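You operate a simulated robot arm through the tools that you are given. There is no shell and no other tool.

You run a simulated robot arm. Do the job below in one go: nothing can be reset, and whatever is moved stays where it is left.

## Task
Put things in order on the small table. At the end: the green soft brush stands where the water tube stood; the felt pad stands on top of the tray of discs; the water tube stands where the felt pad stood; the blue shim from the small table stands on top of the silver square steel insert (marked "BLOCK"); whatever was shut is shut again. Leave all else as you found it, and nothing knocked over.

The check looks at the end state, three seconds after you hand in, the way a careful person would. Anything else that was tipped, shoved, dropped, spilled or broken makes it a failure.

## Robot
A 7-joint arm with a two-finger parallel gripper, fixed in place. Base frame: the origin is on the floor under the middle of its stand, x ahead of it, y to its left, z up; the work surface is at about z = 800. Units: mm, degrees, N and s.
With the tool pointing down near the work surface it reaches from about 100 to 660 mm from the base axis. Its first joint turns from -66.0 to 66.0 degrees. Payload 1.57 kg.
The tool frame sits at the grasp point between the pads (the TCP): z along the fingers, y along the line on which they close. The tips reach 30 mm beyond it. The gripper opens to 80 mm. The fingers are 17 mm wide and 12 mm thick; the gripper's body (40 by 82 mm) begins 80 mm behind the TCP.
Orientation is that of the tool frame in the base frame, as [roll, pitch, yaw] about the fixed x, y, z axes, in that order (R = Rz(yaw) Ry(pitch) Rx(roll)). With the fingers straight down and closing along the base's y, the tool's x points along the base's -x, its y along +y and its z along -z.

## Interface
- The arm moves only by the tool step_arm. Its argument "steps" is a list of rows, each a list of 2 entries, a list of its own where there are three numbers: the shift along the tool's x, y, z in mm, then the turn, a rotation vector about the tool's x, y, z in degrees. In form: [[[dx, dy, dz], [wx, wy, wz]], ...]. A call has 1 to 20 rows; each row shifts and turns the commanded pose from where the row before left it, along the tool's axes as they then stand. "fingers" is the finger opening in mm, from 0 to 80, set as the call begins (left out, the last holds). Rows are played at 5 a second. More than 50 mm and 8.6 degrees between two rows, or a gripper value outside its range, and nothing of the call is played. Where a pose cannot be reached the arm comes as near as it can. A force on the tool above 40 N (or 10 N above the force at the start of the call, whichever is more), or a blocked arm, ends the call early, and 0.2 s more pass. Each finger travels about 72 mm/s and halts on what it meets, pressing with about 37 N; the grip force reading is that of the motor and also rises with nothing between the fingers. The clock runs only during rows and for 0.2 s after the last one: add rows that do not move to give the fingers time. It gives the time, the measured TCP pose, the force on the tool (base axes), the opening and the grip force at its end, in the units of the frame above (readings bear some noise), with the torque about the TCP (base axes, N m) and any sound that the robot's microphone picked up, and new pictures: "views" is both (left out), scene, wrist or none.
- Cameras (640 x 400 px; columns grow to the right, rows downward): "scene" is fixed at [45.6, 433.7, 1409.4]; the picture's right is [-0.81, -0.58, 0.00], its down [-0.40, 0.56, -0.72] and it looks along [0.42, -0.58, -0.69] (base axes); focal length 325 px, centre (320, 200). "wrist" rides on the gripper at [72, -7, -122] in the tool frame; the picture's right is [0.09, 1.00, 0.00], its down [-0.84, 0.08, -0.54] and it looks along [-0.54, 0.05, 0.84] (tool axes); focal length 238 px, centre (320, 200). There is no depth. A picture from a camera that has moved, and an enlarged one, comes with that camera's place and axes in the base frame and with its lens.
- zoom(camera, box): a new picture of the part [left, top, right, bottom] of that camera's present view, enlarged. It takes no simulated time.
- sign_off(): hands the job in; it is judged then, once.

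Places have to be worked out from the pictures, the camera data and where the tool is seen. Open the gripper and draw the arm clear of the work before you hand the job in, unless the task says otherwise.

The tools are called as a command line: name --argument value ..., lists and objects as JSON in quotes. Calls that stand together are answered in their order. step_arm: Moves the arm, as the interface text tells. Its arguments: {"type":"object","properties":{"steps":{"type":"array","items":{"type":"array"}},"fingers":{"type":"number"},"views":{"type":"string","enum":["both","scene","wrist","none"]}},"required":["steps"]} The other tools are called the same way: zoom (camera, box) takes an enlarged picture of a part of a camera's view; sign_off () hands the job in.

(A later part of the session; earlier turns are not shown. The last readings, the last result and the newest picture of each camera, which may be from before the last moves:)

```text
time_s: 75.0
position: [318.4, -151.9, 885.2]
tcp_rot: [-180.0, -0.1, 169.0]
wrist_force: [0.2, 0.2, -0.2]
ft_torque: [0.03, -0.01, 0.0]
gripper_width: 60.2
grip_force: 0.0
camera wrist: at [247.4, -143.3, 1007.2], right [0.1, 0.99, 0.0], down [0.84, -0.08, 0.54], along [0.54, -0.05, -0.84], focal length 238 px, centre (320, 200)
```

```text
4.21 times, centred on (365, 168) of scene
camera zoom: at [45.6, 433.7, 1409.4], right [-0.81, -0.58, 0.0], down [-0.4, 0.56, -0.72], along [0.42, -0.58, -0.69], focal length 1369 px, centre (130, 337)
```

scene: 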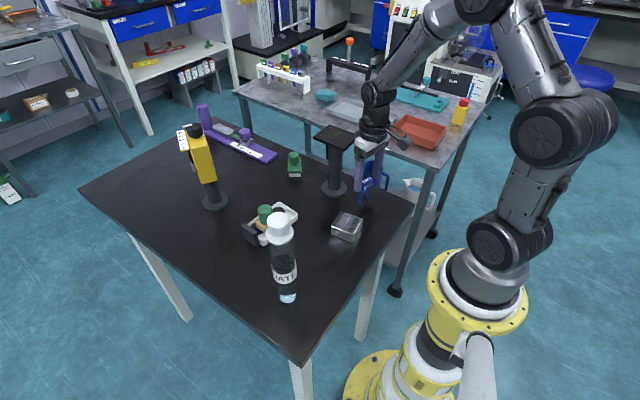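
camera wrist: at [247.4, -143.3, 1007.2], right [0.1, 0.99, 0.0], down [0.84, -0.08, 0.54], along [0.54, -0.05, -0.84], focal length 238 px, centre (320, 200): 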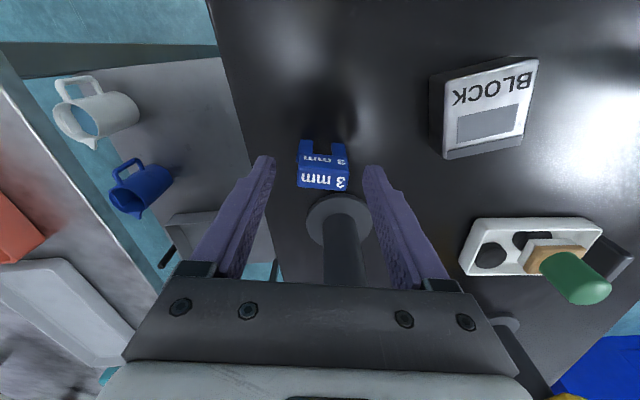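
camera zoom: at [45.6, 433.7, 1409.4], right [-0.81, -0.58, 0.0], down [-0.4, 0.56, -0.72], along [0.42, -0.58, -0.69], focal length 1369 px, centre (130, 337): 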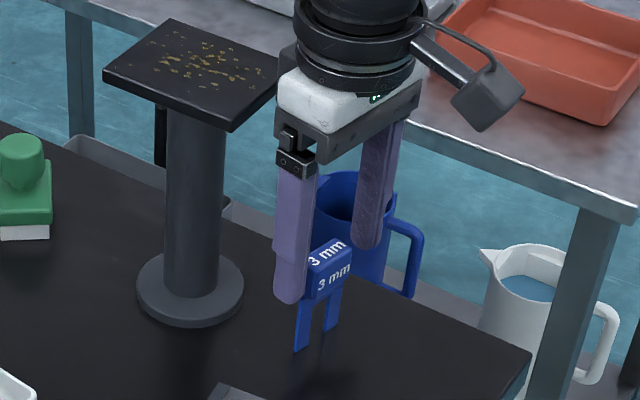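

Image shows the shim ≈1 mm to the right of centre now; I hold a moment to let the arm settle and re-measure.

step_arm --steps '[[[0, 0, 0], [0, 0, 0]], [[0, 0, 0], [0, 0, 0]]]' --views "wrist"

zoom --camera "wrist" --box '[250, 110, 390, 230]'

```text
time_s: 75.6
position: [317.6, -152.0, 886.8]
tcp_rot: [179.9, 0.0, 169.0]
wrist_force: [0.5, -0.3, 0.5]
ft_torque: [0.02, -0.01, -0.02]
gripper_width: 60.0
grip_force: 0.1
camera wrist: at [247.5, -143.4, 1007.4], right [0.1, 0.99, 0.0], down [0.84, -0.08, 0.54], along [0.54, -0.05, -0.84], focal length 238 px, centre (320, 200)
```

wrist: 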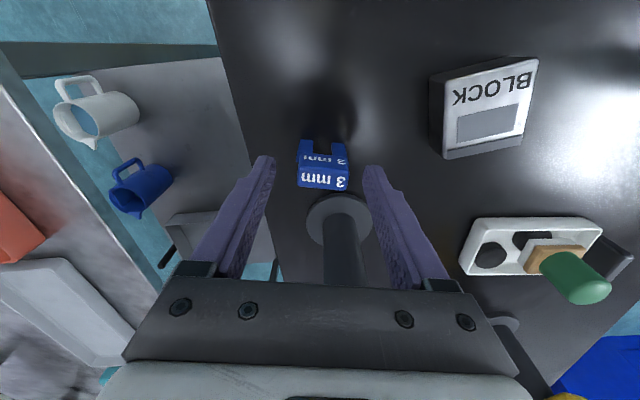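

```text
3.33 times, centred on (320, 170) of wrist
camera zoom: at [247.5, -143.4, 1007.4], right [0.1, 0.99, 0.0], down [0.84, -0.08, 0.54], along [0.54, -0.05, -0.84], focal length 794 px, centre (320, 300)
```

zoom: 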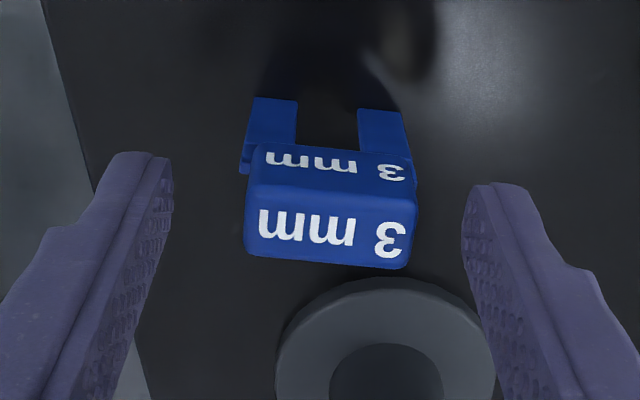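

Settled: the shim is ≈1.25 mm to the right. I correct and descend the last 5 mm.

step_arm --steps '[[[0.6, 1.25, 0], [0, 0, 0]], [[0, 0, 3], [0, 0, 0]], [[0, 0, 2], [0, 0, 0]], [[0, 0, 0], [0, 0, 0]]]' --views "both"

zoom --camera "wrist" --box '[250, 110, 390, 230]'

zoom --camera "scene" --box '[335, 140, 405, 215]'

```text
time_s: 76.6
position: [319.0, -150.0, 882.1]
tcp_rot: [180.0, -0.1, 169.0]
wrist_force: [0.4, 0.6, 0.1]
ft_torque: [0.03, 0.01, -0.01]
gripper_width: 59.9
grip_force: 0.1
camera wrist: at [247.0, -141.8, 1003.3], right [0.1, 0.99, 0.0], down [0.84, -0.08, 0.54], along [0.54, -0.05, -0.84], focal length 238 px, centre (320, 200)
```

scene: 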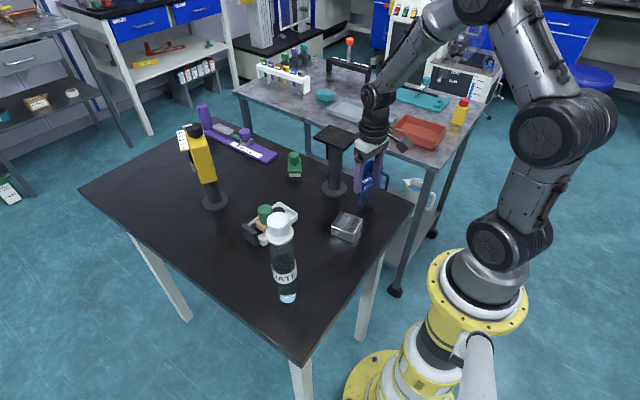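
wrist: 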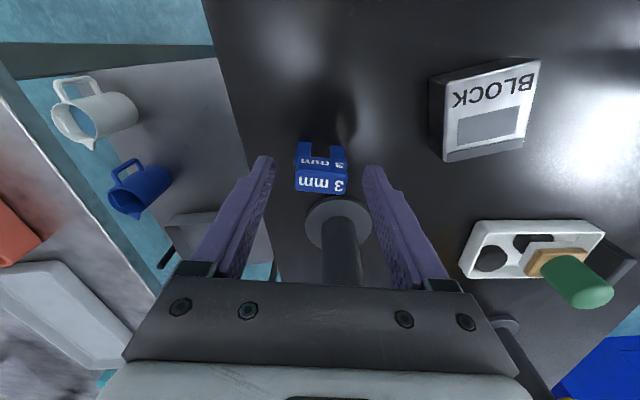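

```text
3.33 times, centred on (320, 170) of wrist
camera zoom: at [247.0, -141.8, 1003.3], right [0.1, 0.99, 0.0], down [0.84, -0.08, 0.54], along [0.54, -0.05, -0.84], focal length 794 px, centre (320, 300)
```

zoom: 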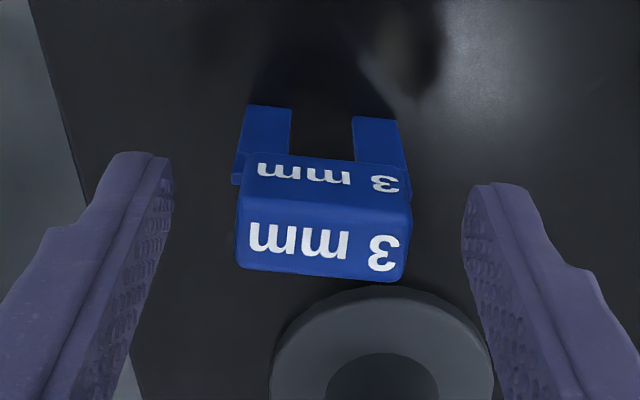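

```text
5.33 times, centred on (370, 178) of scene
camera zoom: at [45.6, 433.7, 1409.4], right [-0.81, -0.58, 0.0], down [-0.4, 0.56, -0.72], along [0.42, -0.58, -0.69], focal length 1734 px, centre (53, 320)
```

zoom: 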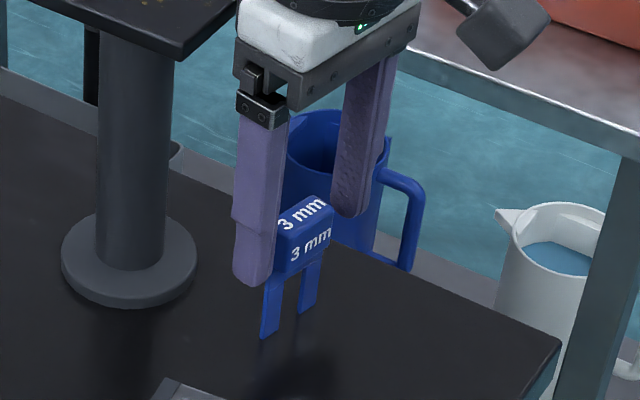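

The shim's head is now exactly centred. I close to 40 mm first and check before the final squeeze.

step_arm --steps '[[[0, 0, 0], [0, 0, 0]], [[0, 0, 0], [0, 0, 0]], [[0, 0, 0], [0, 0, 0]]]' --fingers 39 --views "both"

zoom --camera "wrist" --box '[270, 120, 370, 210]'

zoom --camera "scene" --box '[335, 140, 405, 215]'

```text
time_s: 77.4
position: [318.2, -151.0, 882.9]
tcp_rot: [180.0, 0.0, 169.0]
wrist_force: [0.2, 0.3, 0.1]
ft_torque: [-0.03, 0.0, -0.01]
gripper_width: 38.9
grip_force: 0.1
camera wrist: at [247.0, -141.8, 1003.3], right [0.1, 0.99, 0.0], down [0.84, -0.08, 0.54], along [0.54, -0.05, -0.84], focal length 238 px, centre (320, 200)
```

scene: 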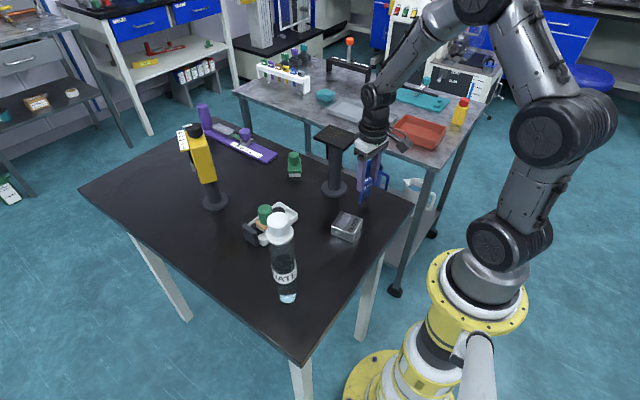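
wrist: 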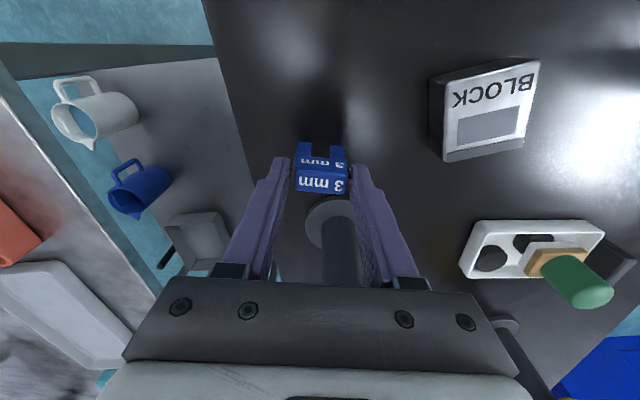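

```text
4.44 times, centred on (320, 165) of wrist
camera zoom: at [247.0, -141.8, 1003.3], right [0.1, 0.99, 0.0], down [0.84, -0.08, 0.54], along [0.54, -0.05, -0.84], focal length 1059 px, centre (320, 356)
```

zoom: 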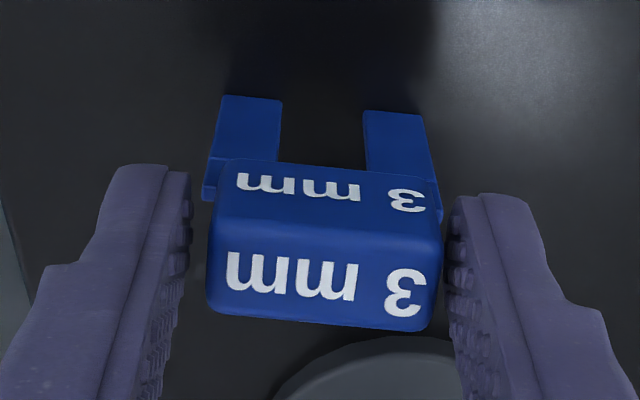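

```text
5.33 times, centred on (370, 178) of scene
camera zoom: at [45.6, 433.7, 1409.4], right [-0.81, -0.58, 0.0], down [-0.4, 0.56, -0.72], along [0.42, -0.58, -0.69], focal length 1734 px, centre (53, 320)
```

zoom: 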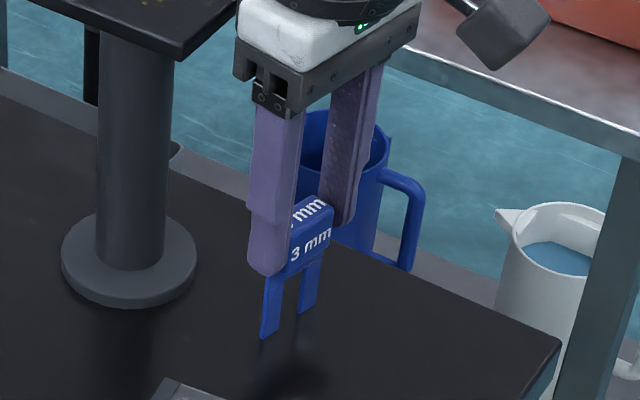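

The gap is slightly uneven (≈0.7 mm), so I shift 0.6 mm and then close on the head.

step_arm --steps '[[[0, 0.6, 0], [0, 0, 0]], [[0, 0, 0], [0, 0, 0]]]' --views "none"

step_arm --steps '[[[0, 0, 0], [0, 0, 0]], [[0, 0, 0], [0, 0, 0]], [[0, 0, 0], [0, 0, 0]]]' --fingers 20 --views "both"

zoom --camera "wrist" --box '[270, 120, 370, 210]'

zoom --camera "scene" --box '[335, 140, 405, 215]'

```text
time_s: 78.0
position: [319.8, -149.0, 881.1]
tcp_rot: [-180.0, 0.0, 168.9]
wrist_force: [0.5, -0.3, 0.1]
ft_torque: [-0.01, 0.01, 0.03]
gripper_width: 39.1
grip_force: 0.0
```

```text
time_s: 78.8
position: [318.8, -149.2, 882.7]
tcp_rot: [180.0, -0.1, 169.0]
wrist_force: [-0.3, -0.1, 0.3]
ft_torque: [-0.02, 0.01, -0.01]
gripper_width: 32.3
grip_force: 37.0
camera wrist: at [247.2, -140.9, 1003.2], right [0.1, 0.99, 0.0], down [0.84, -0.08, 0.54], along [0.54, -0.05, -0.84], focal length 238 px, centre (320, 200)
```

scene: 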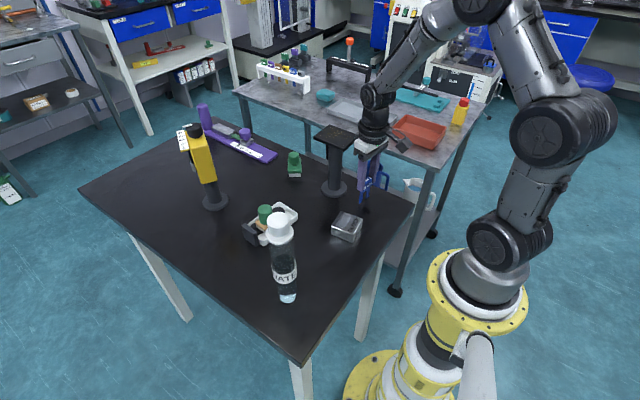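
wrist: 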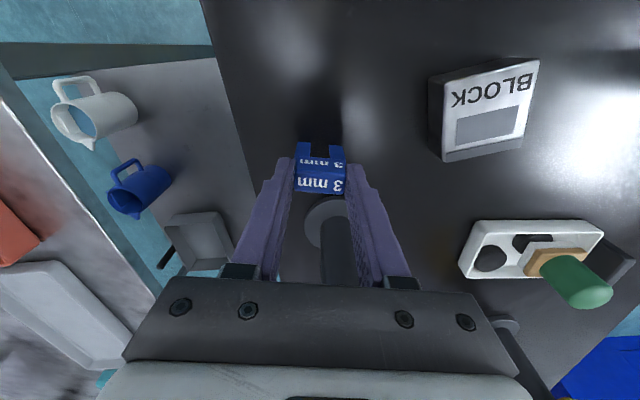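

```text
4.44 times, centred on (320, 165) of wrist
camera zoom: at [247.2, -140.9, 1003.2], right [0.1, 0.99, 0.0], down [0.84, -0.08, 0.54], along [0.54, -0.05, -0.84], focal length 1059 px, centre (320, 356)
```

zoom: 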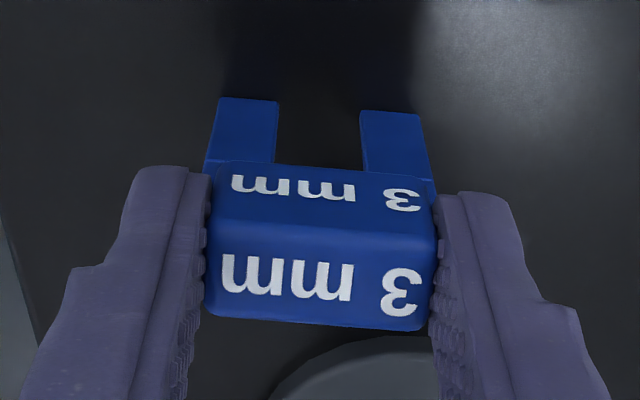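

```text
5.33 times, centred on (370, 178) of scene
camera zoom: at [45.6, 433.7, 1409.4], right [-0.81, -0.58, 0.0], down [-0.4, 0.56, -0.72], along [0.42, -0.58, -0.69], focal length 1734 px, centre (53, 320)
```

zoom: 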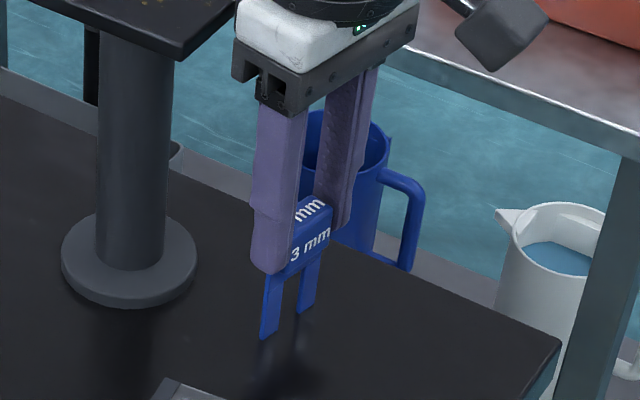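

Gripped (32.3 mm, 37 N). I lift it 80 mm straight up, and take a close look at the block's top.

step_arm --steps '[[[0, 0, -3], [0, 0, 0]], [[0, 0, -7], [0, 0, 0]], [[0, 0, -20], [0, 0, 0]], [[0, 0, -25], [0, 0, 0]], [[0, 0, -25], [0, 0, 0]], [[0, 0, 0], [0, 0, 0]]]' --views "both"

zoom --camera "wrist" --box '[380, 30, 500, 150]'

zoom --camera "scene" --box '[325, 205, 370, 250]'

zoom --camera "scene" --box '[335, 100, 425, 195]'

```text
time_s: 80.2
position: [319.0, -149.2, 961.2]
tcp_rot: [179.9, 0.1, 169.0]
wrist_force: [-0.3, -0.7, -0.7]
ft_torque: [0.02, 0.0, 0.0]
gripper_width: 32.8
grip_force: 37.1
camera wrist: at [247.0, -141.3, 1082.9], right [0.1, 0.99, 0.0], down [0.84, -0.08, 0.54], along [0.54, -0.05, -0.84], focal length 238 px, centre (320, 200)
```

scene: 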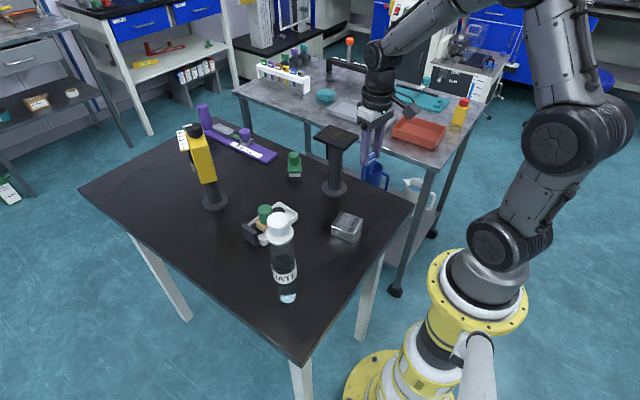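
wrist: 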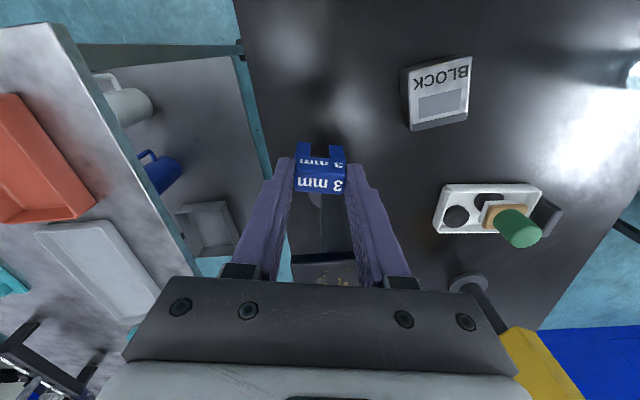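

```text
3.33 times, centred on (440, 90) of wrist
camera zoom: at [247.0, -141.3, 1082.9], right [0.1, 0.99, 0.0], down [0.84, -0.08, 0.54], along [0.54, -0.05, -0.84], focal length 794 px, centre (-80, 567)
```

zoom: 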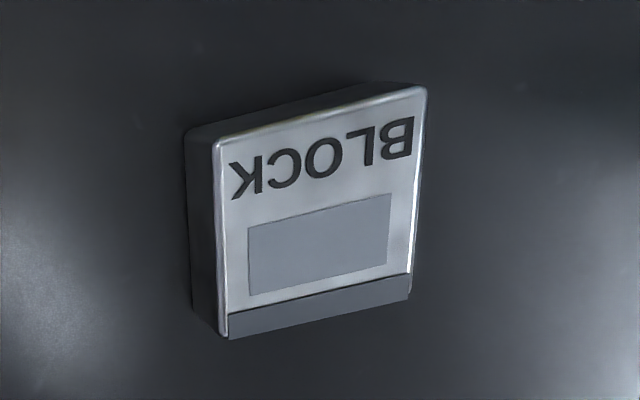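

```text
8.89 times, centred on (348, 228) of scene
camera zoom: at [45.6, 433.7, 1409.4], right [-0.81, -0.58, 0.0], down [-0.4, 0.56, -0.72], along [0.42, -0.58, -0.69], focal length 2891 px, centre (76, -44)
```

zoom: 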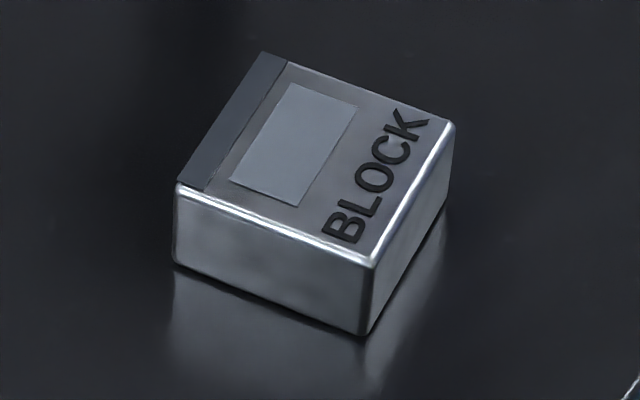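

```text
4.21 times, centred on (380, 148) of scene
camera zoom: at [45.6, 433.7, 1409.4], right [-0.81, -0.58, 0.0], down [-0.4, 0.56, -0.72], along [0.42, -0.58, -0.69], focal length 1369 px, centre (67, 421)
```

zoom: 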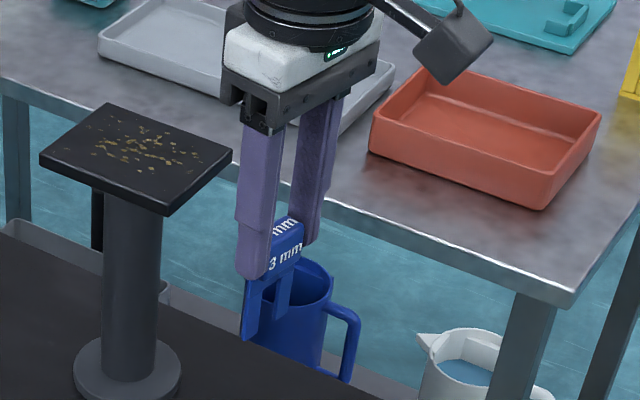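

The shim is held upright. The block's plain grey field centre is ≈(306.7,-27.8), block centre ≈(300.4,-28.7), yaw ≈+8°. I carry the shim over the block, aiming at (304,-28.2), and turn it ≈19.5° to match the block.

step_arm --steps '[[[6, 18, 0], [0, 0, 0]], [[9, 28, 0], [0, 0, 0]], [[9, 28, 0], [0, 0, 0]], [[8, 24, 0], [0, 0, 0]], [[5.6, 17, 0], [0, 0, 0]], [[0, 0, 0], [0, 0, -6.5]], [[0, 0, 0], [0, 0, -6.5]], [[0, 0, 0], [0, 0, -6.5]], [[0, 0, 0], [0, 0, 0]], [[0, 0, 0], [0, 0, 0]]]' --views "both"

zoom --camera "wrist" --box '[240, 80, 400, 220]'

zoom --camera "scene" --box '[290, 150, 410, 260]'

```text
time_s: 82.4
position: [303.8, -29.3, 962.2]
tcp_rot: [-180.0, 0.0, -171.4]
wrist_force: [0.2, 0.7, -0.2]
ft_torque: [0.02, -0.01, 0.0]
gripper_width: 32.7
grip_force: 37.0
camera wrist: at [233.3, -44.9, 1083.5], right [-0.24, 0.97, 0.0], down [0.82, 0.2, 0.54], along [0.53, 0.13, -0.84], focal length 238 px, centre (320, 200)
```

scene: 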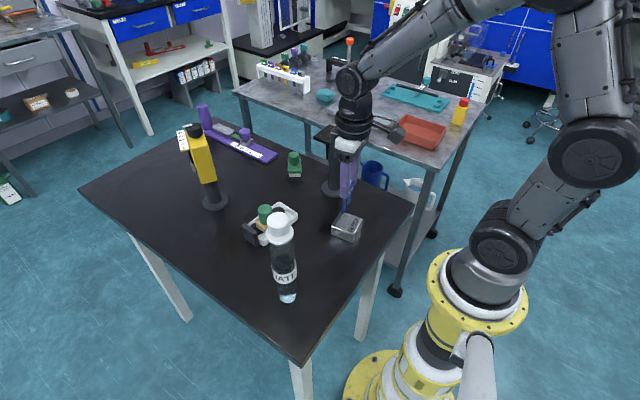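
wrist: 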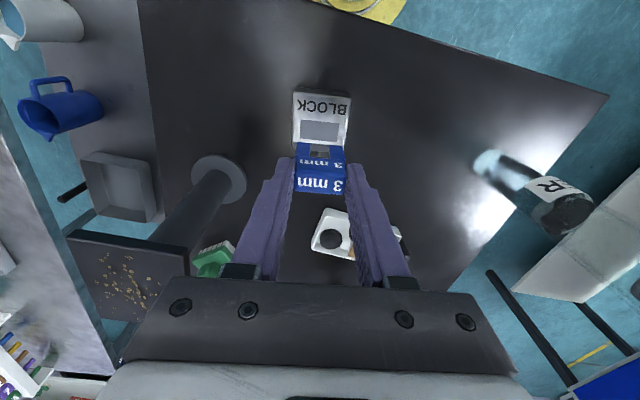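

```text
2.86 times, centred on (320, 150) of wrist
camera zoom: at [233.3, -44.9, 1083.5], right [-0.24, 0.97, 0.0], down [0.82, 0.2, 0.54], along [0.53, 0.13, -0.84], focal length 681 px, centre (320, 343)
```

zoom: 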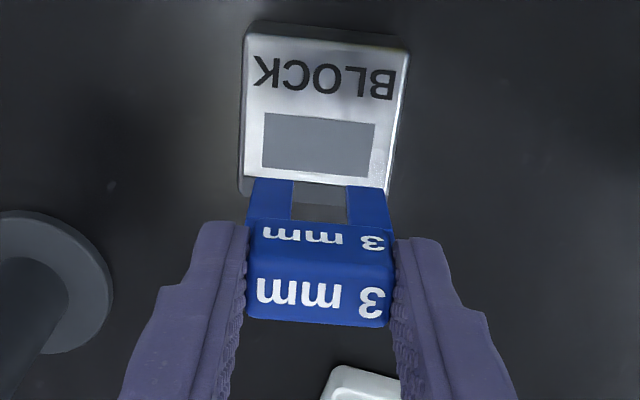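

```text
3.64 times, centred on (350, 205) of scene
camera zoom: at [45.6, 433.7, 1409.4], right [-0.81, -0.58, 0.0], down [-0.4, 0.56, -0.72], along [0.42, -0.58, -0.69], focal length 1183 px, centre (211, 182)
```

zoom: 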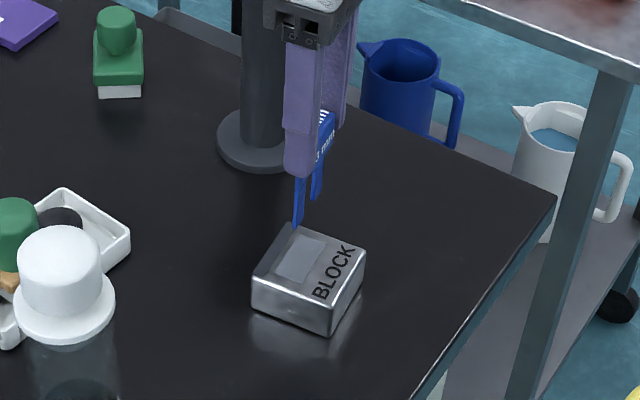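

The shim is aligned with the block in yaw and lateral position. I lower 38 mm and check the remaining gap.

step_arm --steps '[[[0, 0, 12], [0, 0, 0]], [[0, 0, 12], [0, 0, 0]], [[0, 0, 8], [0, 0, 0]], [[0, 0, 6], [0, 0, 0]], [[0, 0, 0], [0, 0, 0]]]' --views "both"

zoom --camera "scene" --box '[320, 180, 380, 250]'

zoom --camera "wrist" --box '[260, 90, 380, 210]'

```text
time_s: 83.6
position: [301.2, -29.4, 923.4]
tcp_rot: [-179.9, 0.0, -171.6]
wrist_force: [-1.0, -0.3, -0.6]
ft_torque: [0.02, -0.01, 0.0]
gripper_width: 32.7
grip_force: 37.4
camera wrist: at [232.5, -44.4, 1045.3], right [-0.24, 0.97, 0.0], down [0.82, 0.2, 0.54], along [0.53, 0.13, -0.84], focal length 238 px, centre (320, 200)
```

scene: 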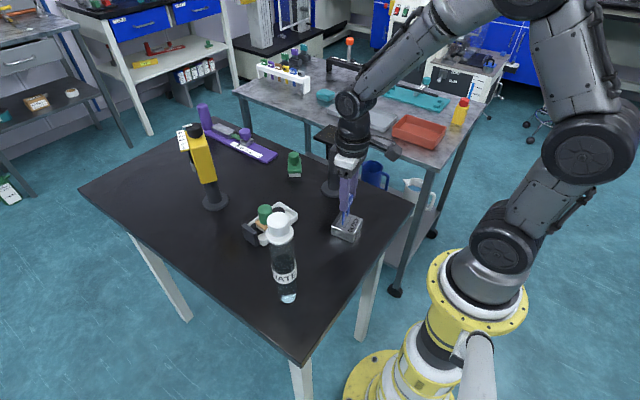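
wrist: 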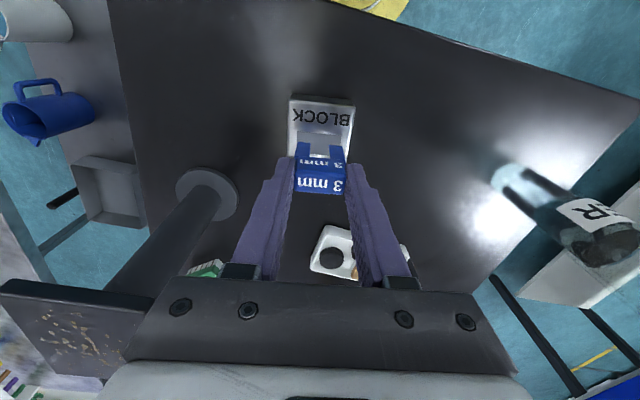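

```text
5.71 times, centred on (350, 215) of scene
camera zoom: at [45.6, 433.7, 1409.4], right [-0.81, -0.58, 0.0], down [-0.4, 0.56, -0.72], along [0.42, -0.58, -0.69], focal length 1858 px, centre (149, 114)
```

zoom: 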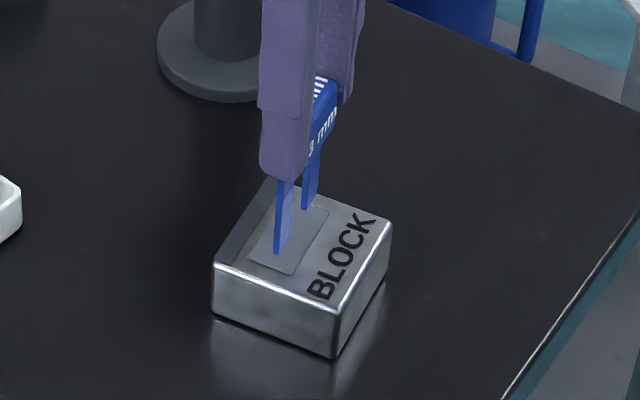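

```text
3.33 times, centred on (320, 150) of wrist
camera zoom: at [232.5, -44.4, 1045.3], right [-0.24, 0.97, 0.0], down [0.82, 0.2, 0.54], along [0.53, 0.13, -0.84], focal length 794 px, centre (320, 367)
```

zoom: 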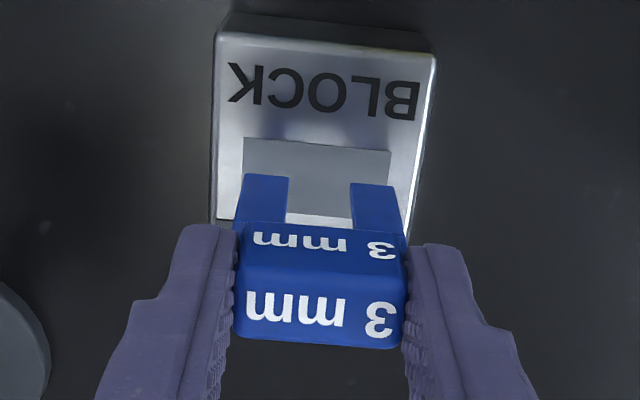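

About 11 mm remain. I lower 7 mm and then go in 1 mm steps with force checks.

step_arm --steps '[[[0, 0, 3], [0, 0, 0]], [[0, 0, 2], [0, 0, 0]], [[0, 0, 2], [0, 0, 0]], [[0, 0, 0], [0, 0, 0]]]' --views "none"

step_arm --steps '[[[0, 0, 1], [0, 0, 0]], [[0, 0, 0], [0, 0, 0]]]' --views "both"

zoom --camera "scene" --box '[320, 190, 370, 250]'

zoom --camera "wrist" --box '[260, 90, 380, 210]'

```text
time_s: 84.6
position: [303.5, -29.7, 917.4]
tcp_rot: [-179.9, 0.0, -171.5]
wrist_force: [0.0, -0.3, -0.9]
ft_torque: [-0.03, 0.01, 0.0]
gripper_width: 32.8
grip_force: 36.8
```

```text
time_s: 85.2
position: [302.5, -27.8, 915.7]
tcp_rot: [-180.0, -0.1, -171.5]
wrist_force: [0.2, 0.3, -0.5]
ft_torque: [-0.01, 0.01, 0.0]
gripper_width: 32.8
grip_force: 36.8
camera wrist: at [233.0, -44.4, 1037.1], right [-0.24, 0.97, 0.0], down [0.82, 0.2, 0.54], along [0.53, 0.13, -0.84], focal length 238 px, centre (320, 200)
```

scene: 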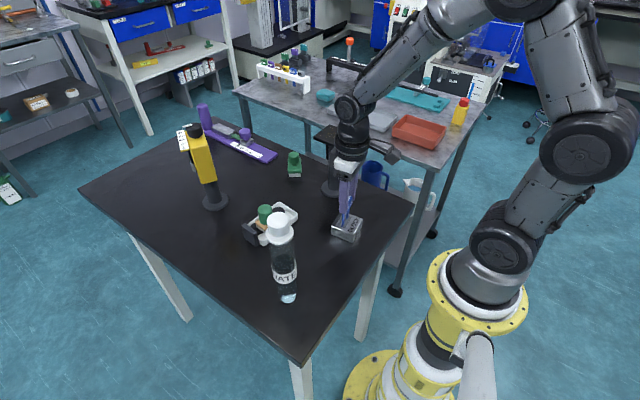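
wrist: 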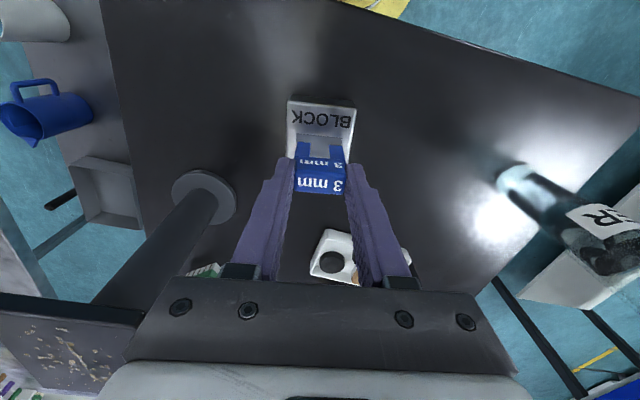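

```text
6.67 times, centred on (345, 220) of scene
camera zoom: at [45.6, 433.7, 1409.4], right [-0.81, -0.58, 0.0], down [-0.4, 0.56, -0.72], along [0.42, -0.58, -0.69], focal length 2168 px, centre (153, 67)
```

zoom: 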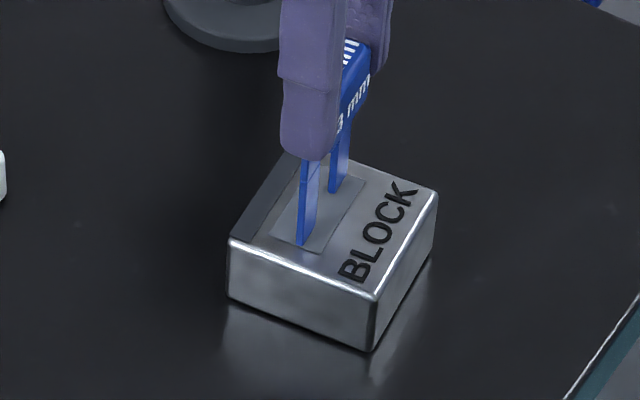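

```text
3.33 times, centred on (320, 150) of wrist
camera zoom: at [233.0, -44.4, 1037.1], right [-0.24, 0.97, 0.0], down [0.82, 0.2, 0.54], along [0.53, 0.13, -0.84], focal length 794 px, centre (320, 367)
```

zoom: 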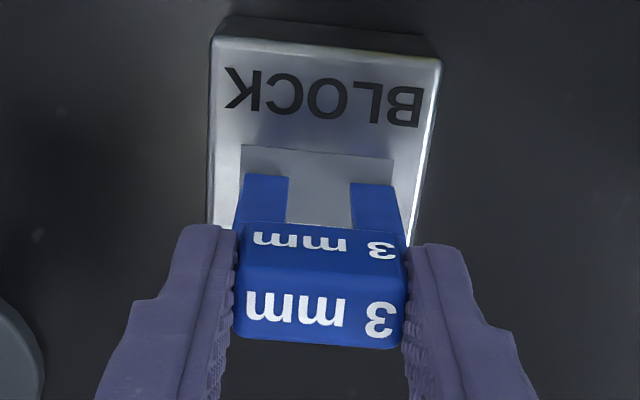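

Feet are ≈3 mm above the block, well within its grey field. I continue in fine steps.

step_arm --steps '[[[0, 0, 0.7], [0, 0, 0]], [[0, 0, 0.7], [0, 0, 0]], [[0, 0, 0], [0, 0, 0]]]' --views "none"

step_arm --steps '[[[0, 0, 0.5], [0, 0, 0]], [[0, 0, 0], [0, 0, 0]], [[0, 0, 0], [0, 0, 0]]]' --views "none"

```text
time_s: 86.0
position: [303.5, -27.5, 914.7]
tcp_rot: [-180.0, 0.0, -171.5]
wrist_force: [0.0, -0.3, -0.2]
ft_torque: [0.02, 0.0, 0.01]
gripper_width: 32.6
grip_force: 36.7
```

```text
time_s: 86.8
position: [303.3, -28.5, 913.9]
tcp_rot: [179.9, 0.0, -171.5]
wrist_force: [0.0, 0.5, -0.5]
ft_torque: [0.0, -0.04, -0.03]
gripper_width: 32.6
grip_force: 37.6
```

No contact yet. I continue with 0.5 mm steps.

step_arm --steps '[[[0, 0, 0.5], [0, 0, 0]], [[0, 0, 0], [0, 0, 0]]]' --views "none"

step_arm --steps '[[[0, 0, 0.5], [0, 0, 0]], [[0, 0, 0], [0, 0, 0]]]' --views "none"

step_arm --steps '[[[0, 0, 0.5], [0, 0, 0]], [[0, 0, 0], [0, 0, 0]]]' --views "none"

```text
time_s: 87.4
position: [305.1, -29.2, 914.6]
tcp_rot: [180.0, 0.0, -171.5]
wrist_force: [-4.9, 0.5, 12.3]
ft_torque: [0.0, 0.33, -0.03]
gripper_width: 32.7
grip_force: 37.0
```

```text
time_s: 88.0
position: [303.8, -27.8, 914.1]
tcp_rot: [179.9, 0.1, -171.5]
wrist_force: [-8.0, 0.0, 23.8]
ft_torque: [-0.04, 0.58, 0.01]
gripper_width: 33.0
grip_force: 36.5
```

```text
time_s: 88.6
position: [304.5, -28.7, 913.2]
tcp_rot: [-179.9, 0.2, -171.6]
wrist_force: [-5.7, -1.6, 27.8]
ft_torque: [-0.07, 0.43, 0.0]
gripper_width: 32.7
grip_force: 36.7
```

Contact is made, now pressing 28 N; I back off in small steps to a light touch.

step_arm --steps '[[[0, 0, -0.5], [0, 0, 0]], [[0, 0, 0], [0, 0, 0]]]' --views "none"

step_arm --steps '[[[0, 0, -0.3], [0, 0, 0]], [[0, 0, 0], [0, 0, 0]]]' --views "both"

zoom --camera "scene" --box '[320, 180, 380, 250]'

zoom --camera "wrist" --box '[260, 90, 380, 210]'

```text
time_s: 89.2
position: [304.2, -28.8, 913.1]
tcp_rot: [180.0, 0.2, -171.5]
wrist_force: [0.9, 4.9, 22.0]
ft_torque: [0.36, -0.14, 0.01]
gripper_width: 32.7
grip_force: 36.7
```

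```text
time_s: 89.8
position: [303.4, -29.1, 912.8]
tcp_rot: [180.0, 0.0, -171.5]
wrist_force: [4.1, 1.3, 12.3]
ft_torque: [-0.04, -0.37, 0.04]
gripper_width: 32.9
grip_force: 37.0
camera wrist: at [233.2, -45.4, 1034.5], right [-0.24, 0.97, 0.0], down [0.82, 0.2, 0.54], along [0.53, 0.13, -0.84], focal length 238 px, centre (320, 200)
```

scene: 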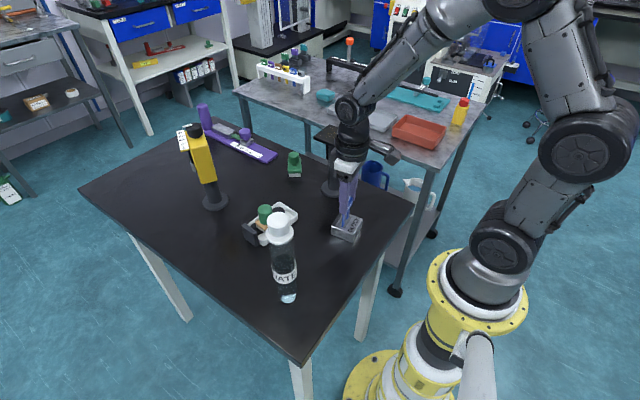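
wrist: 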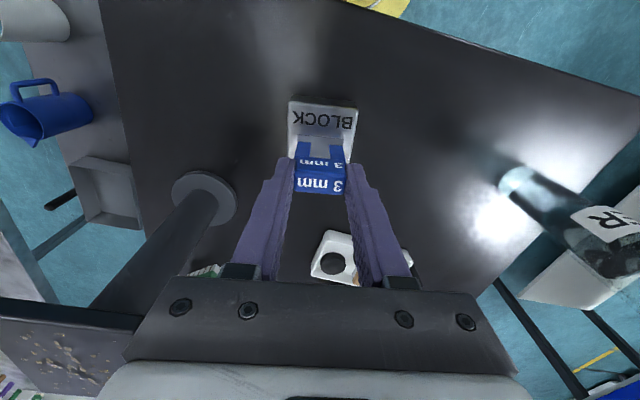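

```text
5.71 times, centred on (350, 215) of scene
camera zoom: at [45.5, 433.8, 1409.4], right [-0.81, -0.58, 0.0], down [-0.4, 0.56, -0.72], along [0.42, -0.58, -0.69], focal length 1858 px, centre (149, 114)
```

zoom: 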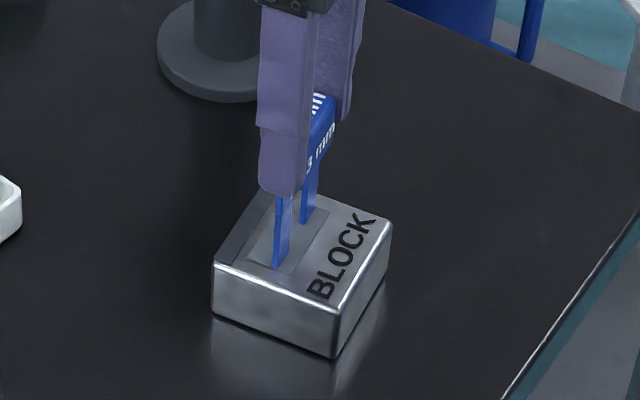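

```text
3.33 times, centred on (320, 150) of wrist
camera zoom: at [233.2, -45.4, 1034.5], right [-0.24, 0.97, 0.0], down [0.82, 0.2, 0.54], along [0.53, 0.13, -0.84], focal length 794 px, centre (320, 367)
```

zoom: 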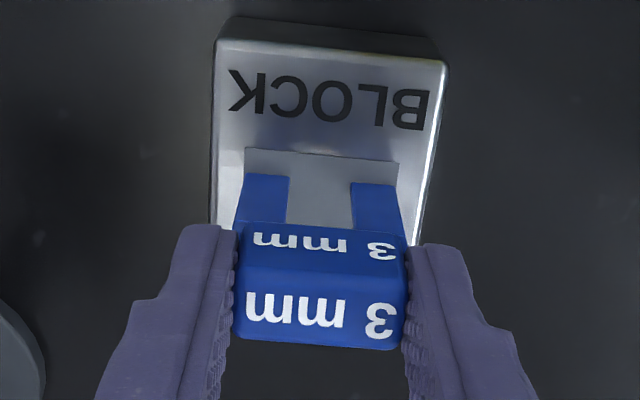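

Still 12 N vertical and 4 N lateral. I relieve it further so the thin-legged shim isn't nudged on release.

step_arm --steps '[[[0, 0, -0.25], [0, 0, 0]], [[0, 0, 0], [0, 0, 0]], [[0, 0, 0], [0, 0, 0]]]' --views "none"

```text
time_s: 90.6
position: [303.4, -28.4, 912.4]
tcp_rot: [180.0, 0.0, -171.6]
wrist_force: [2.3, -2.7, 10.7]
ft_torque: [-0.19, -0.17, -0.01]
gripper_width: 32.7
grip_force: 37.4
```

step_arm --steps '[[[0, 0, -0.3], [0, 0, 0]], [[0, 0, 0], [0, 0, 0]], [[0, 0, 0], [0, 0, 0]]]' --views "none"

```text
time_s: 91.4
position: [302.2, -28.1, 913.6]
tcp_rot: [180.0, -0.2, -171.5]
wrist_force: [-0.3, 0.0, -0.1]
ft_torque: [0.01, 0.01, -0.02]
gripper_width: 32.7
grip_force: 37.0
```

Force is now zero, so the feet are at most ≈0.1–0.2 mm off. I lower 0.15 mm to restore a feather-light touch.

step_arm --steps '[[[0, 0, 0.12], [0, 0, 0]], [[0, 0, 0], [0, 0, 0]], [[0, 0, 0], [0, 0, 0]]]' --views "both"

zoom --camera "scene" --box '[320, 180, 380, 250]'

```text
time_s: 92.2
position: [303.0, -28.7, 914.7]
tcp_rot: [-180.0, 0.0, -171.5]
wrist_force: [0.4, 0.0, -0.9]
ft_torque: [0.02, 0.01, 0.0]
gripper_width: 32.6
grip_force: 36.6
camera wrist: at [233.8, -45.3, 1035.4], right [-0.24, 0.97, 0.0], down [0.82, 0.2, 0.54], along [0.53, 0.13, -0.84], focal length 238 px, centre (320, 200)
```

scene: 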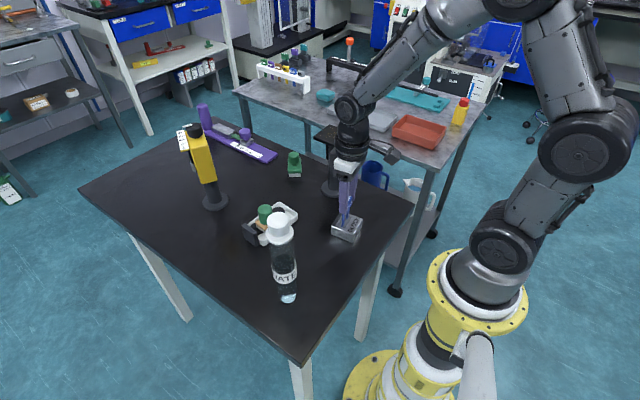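
wrist: 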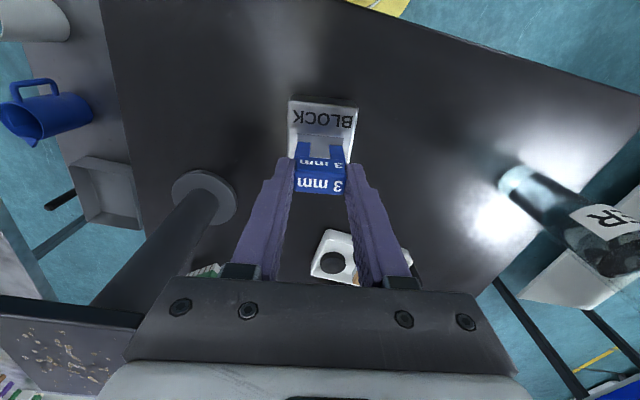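

```text
5.71 times, centred on (350, 215) of scene
camera zoom: at [45.6, 433.7, 1409.4], right [-0.81, -0.58, 0.0], down [-0.4, 0.56, -0.72], along [0.42, -0.58, -0.69], focal length 1858 px, centre (149, 114)
```

zoom: 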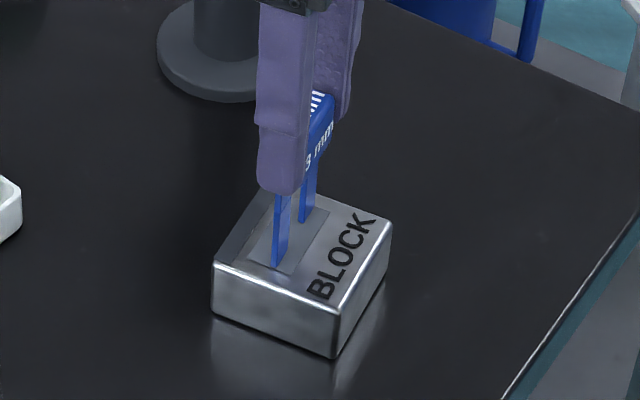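

step_arm --steps '[[[0, 0, 0.15], [0, 0, 0]], [[0, 0, 0], [0, 0, 0]], [[0, 0, 0], [0, 0, 0]]]' --views "none"

```text
time_s: 93.0
position: [302.8, -29.1, 914.5]
tcp_rot: [179.9, 0.0, -171.6]
wrist_force: [-0.1, -1.2, -0.5]
ft_torque: [-0.02, -0.02, 0.03]
gripper_width: 32.7
grip_force: 37.0
```

Still no load; another 0.15 mm.

step_arm --steps '[[[0, 0, 0.15], [0, 0, 0]], [[0, 0, 0], [0, 0, 0]], [[0, 0, 0], [0, 0, 0]]]' --views "none"

```text
time_s: 93.8
position: [303.4, -29.3, 914.1]
tcp_rot: [-179.9, 0.1, -171.5]
wrist_force: [-0.2, 0.4, -1.2]
ft_torque: [0.01, 0.0, 0.0]
gripper_width: 32.6
grip_force: 36.7
```

step_arm --steps '[[[0, 0, 0.25], [0, 0, 0]], [[0, 0, 0], [0, 0, 0]], [[0, 0, 0], [0, 0, 0]]]' --views "wrist"

```text
time_s: 94.6
position: [303.0, -29.5, 913.3]
tcp_rot: [180.0, 0.0, -171.6]
wrist_force: [-0.5, -0.4, -0.6]
ft_torque: [0.02, -0.02, 0.03]
gripper_width: 32.7
grip_force: 36.7
camera wrist: at [233.4, -45.3, 1034.7], right [-0.24, 0.97, 0.0], down [0.82, 0.2, 0.54], along [0.53, 0.13, -0.84], focal length 238 px, centre (320, 200)
```

wrist: 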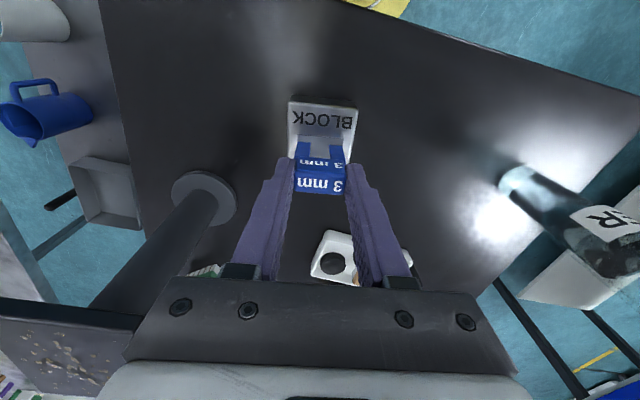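

step_arm --steps '[[[0, 0, 0.15], [0, 0, 0]], [[0, 0, 0], [0, 0, 0]], [[0, 0, 0], [0, 0, 0]]]' --views "none"

```text
time_s: 95.4
position: [302.2, -29.2, 912.8]
tcp_rot: [-180.0, 0.0, -171.5]
wrist_force: [-0.1, -0.2, -1.4]
ft_torque: [-0.01, -0.02, -0.01]
gripper_width: 32.6
grip_force: 37.1
```

I keep approaching in 0.15 mm steps until a small load appears.

step_arm --steps '[[[0, 0, 0.15], [0, 0, 0]], [[0, 0, 0], [0, 0, 0]], [[0, 0, 0], [0, 0, 0]]]' --views "wrist"

```text
time_s: 96.2
position: [302.8, -29.0, 913.0]
tcp_rot: [-180.0, 0.0, -171.6]
wrist_force: [0.3, 0.3, -0.9]
ft_torque: [0.01, 0.0, -0.03]
gripper_width: 32.8
grip_force: 37.5
camera wrist: at [233.5, -45.0, 1034.7], right [-0.24, 0.97, 0.0], down [0.82, 0.2, 0.54], along [0.53, 0.13, -0.84], focal length 238 px, centre (320, 200)
```

wrist: 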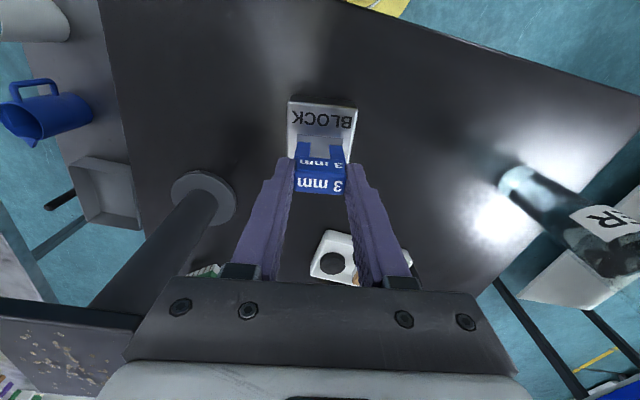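

step_arm --steps '[[[0, 0, 0.15], [0, 0, 0]], [[0, 0, 0], [0, 0, 0]], [[0, 0, 0], [0, 0, 0]]]' --views "none"

```text
time_s: 97.0
position: [302.0, -28.2, 912.7]
tcp_rot: [179.9, -0.1, -171.5]
wrist_force: [0.1, 0.4, -0.2]
ft_torque: [-0.02, -0.03, -0.03]
gripper_width: 32.6
grip_force: 37.1
```

Force −0.2 N (weight of the shim ≈0.7 N may be unloading). One more 0.15 mm.

step_arm --steps '[[[0, 0, 0.15], [0, 0, 0]], [[0, 0, 0], [0, 0, 0]], [[0, 0, 0], [0, 0, 0]]]' --views "none"

```text
time_s: 97.8
position: [302.8, -28.4, 913.1]
tcp_rot: [-180.0, 0.0, -171.5]
wrist_force: [-0.4, 0.2, 1.8]
ft_torque: [0.03, 0.05, -0.05]
gripper_width: 32.5
grip_force: 36.9
```

Light contact (1.8 N, negligible lateral force). I release by opening to 46 mm.

step_arm --steps '[[[0, 0, 0], [0, 0, 0]], [[0, 0, 0], [0, 0, 0]], [[0, 0, 0], [0, 0, 0]]]' --fingers 46 --views "both"

zoom --camera "scene" --box '[320, 180, 380, 250]'

zoom --camera "wrist" --box '[260, 90, 380, 210]'

```text
time_s: 98.6
position: [303.2, -29.0, 913.3]
tcp_rot: [179.9, -0.1, -171.5]
wrist_force: [-1.2, 0.4, 0.0]
ft_torque: [0.02, -0.01, 0.03]
gripper_width: 46.2
grip_force: 0.1
camera wrist: at [233.3, -45.1, 1034.5], right [-0.24, 0.97, 0.0], down [0.82, 0.2, 0.54], along [0.53, 0.13, -0.84], focal length 238 px, centre (320, 200)
```

scene: 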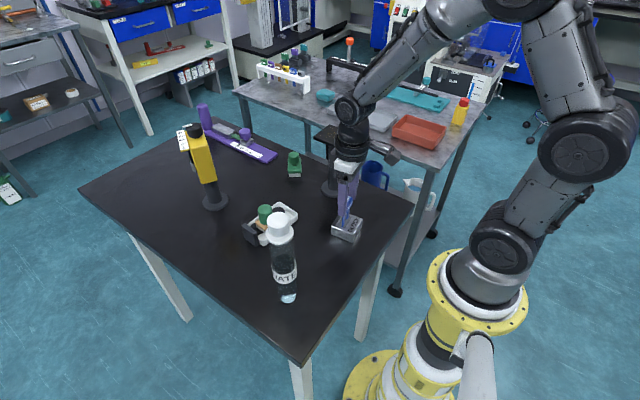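
wrist: 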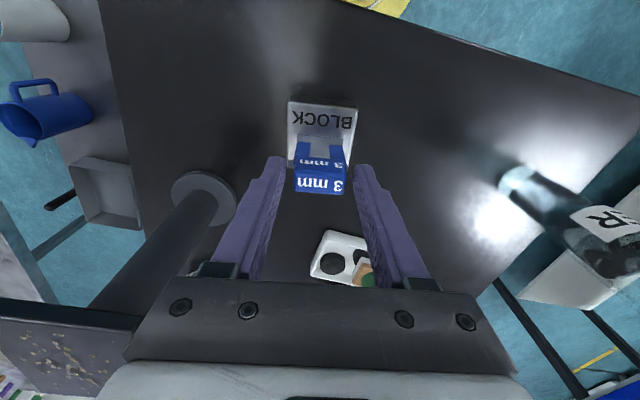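

```text
5.71 times, centred on (350, 215) of scene
camera zoom: at [45.6, 433.7, 1409.4], right [-0.81, -0.58, 0.0], down [-0.4, 0.56, -0.72], along [0.42, -0.58, -0.69], focal length 1858 px, centre (149, 114)
```

zoom: 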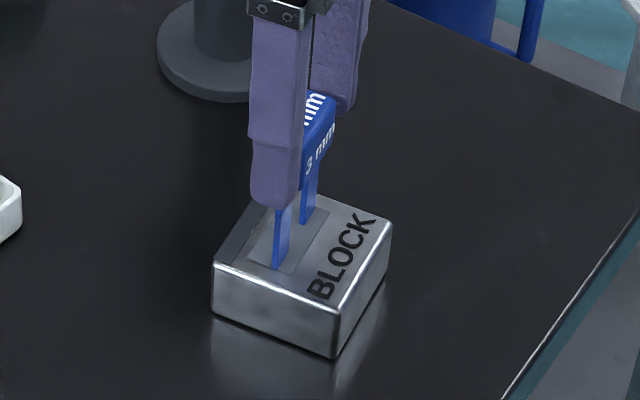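

```text
3.33 times, centred on (320, 150) of wrist
camera zoom: at [233.3, -45.1, 1034.5], right [-0.24, 0.97, 0.0], down [0.82, 0.2, 0.54], along [0.53, 0.13, -0.84], focal length 794 px, centre (320, 367)
```

zoom: 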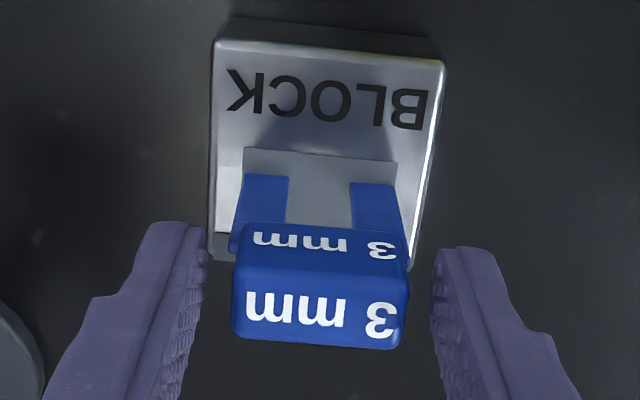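

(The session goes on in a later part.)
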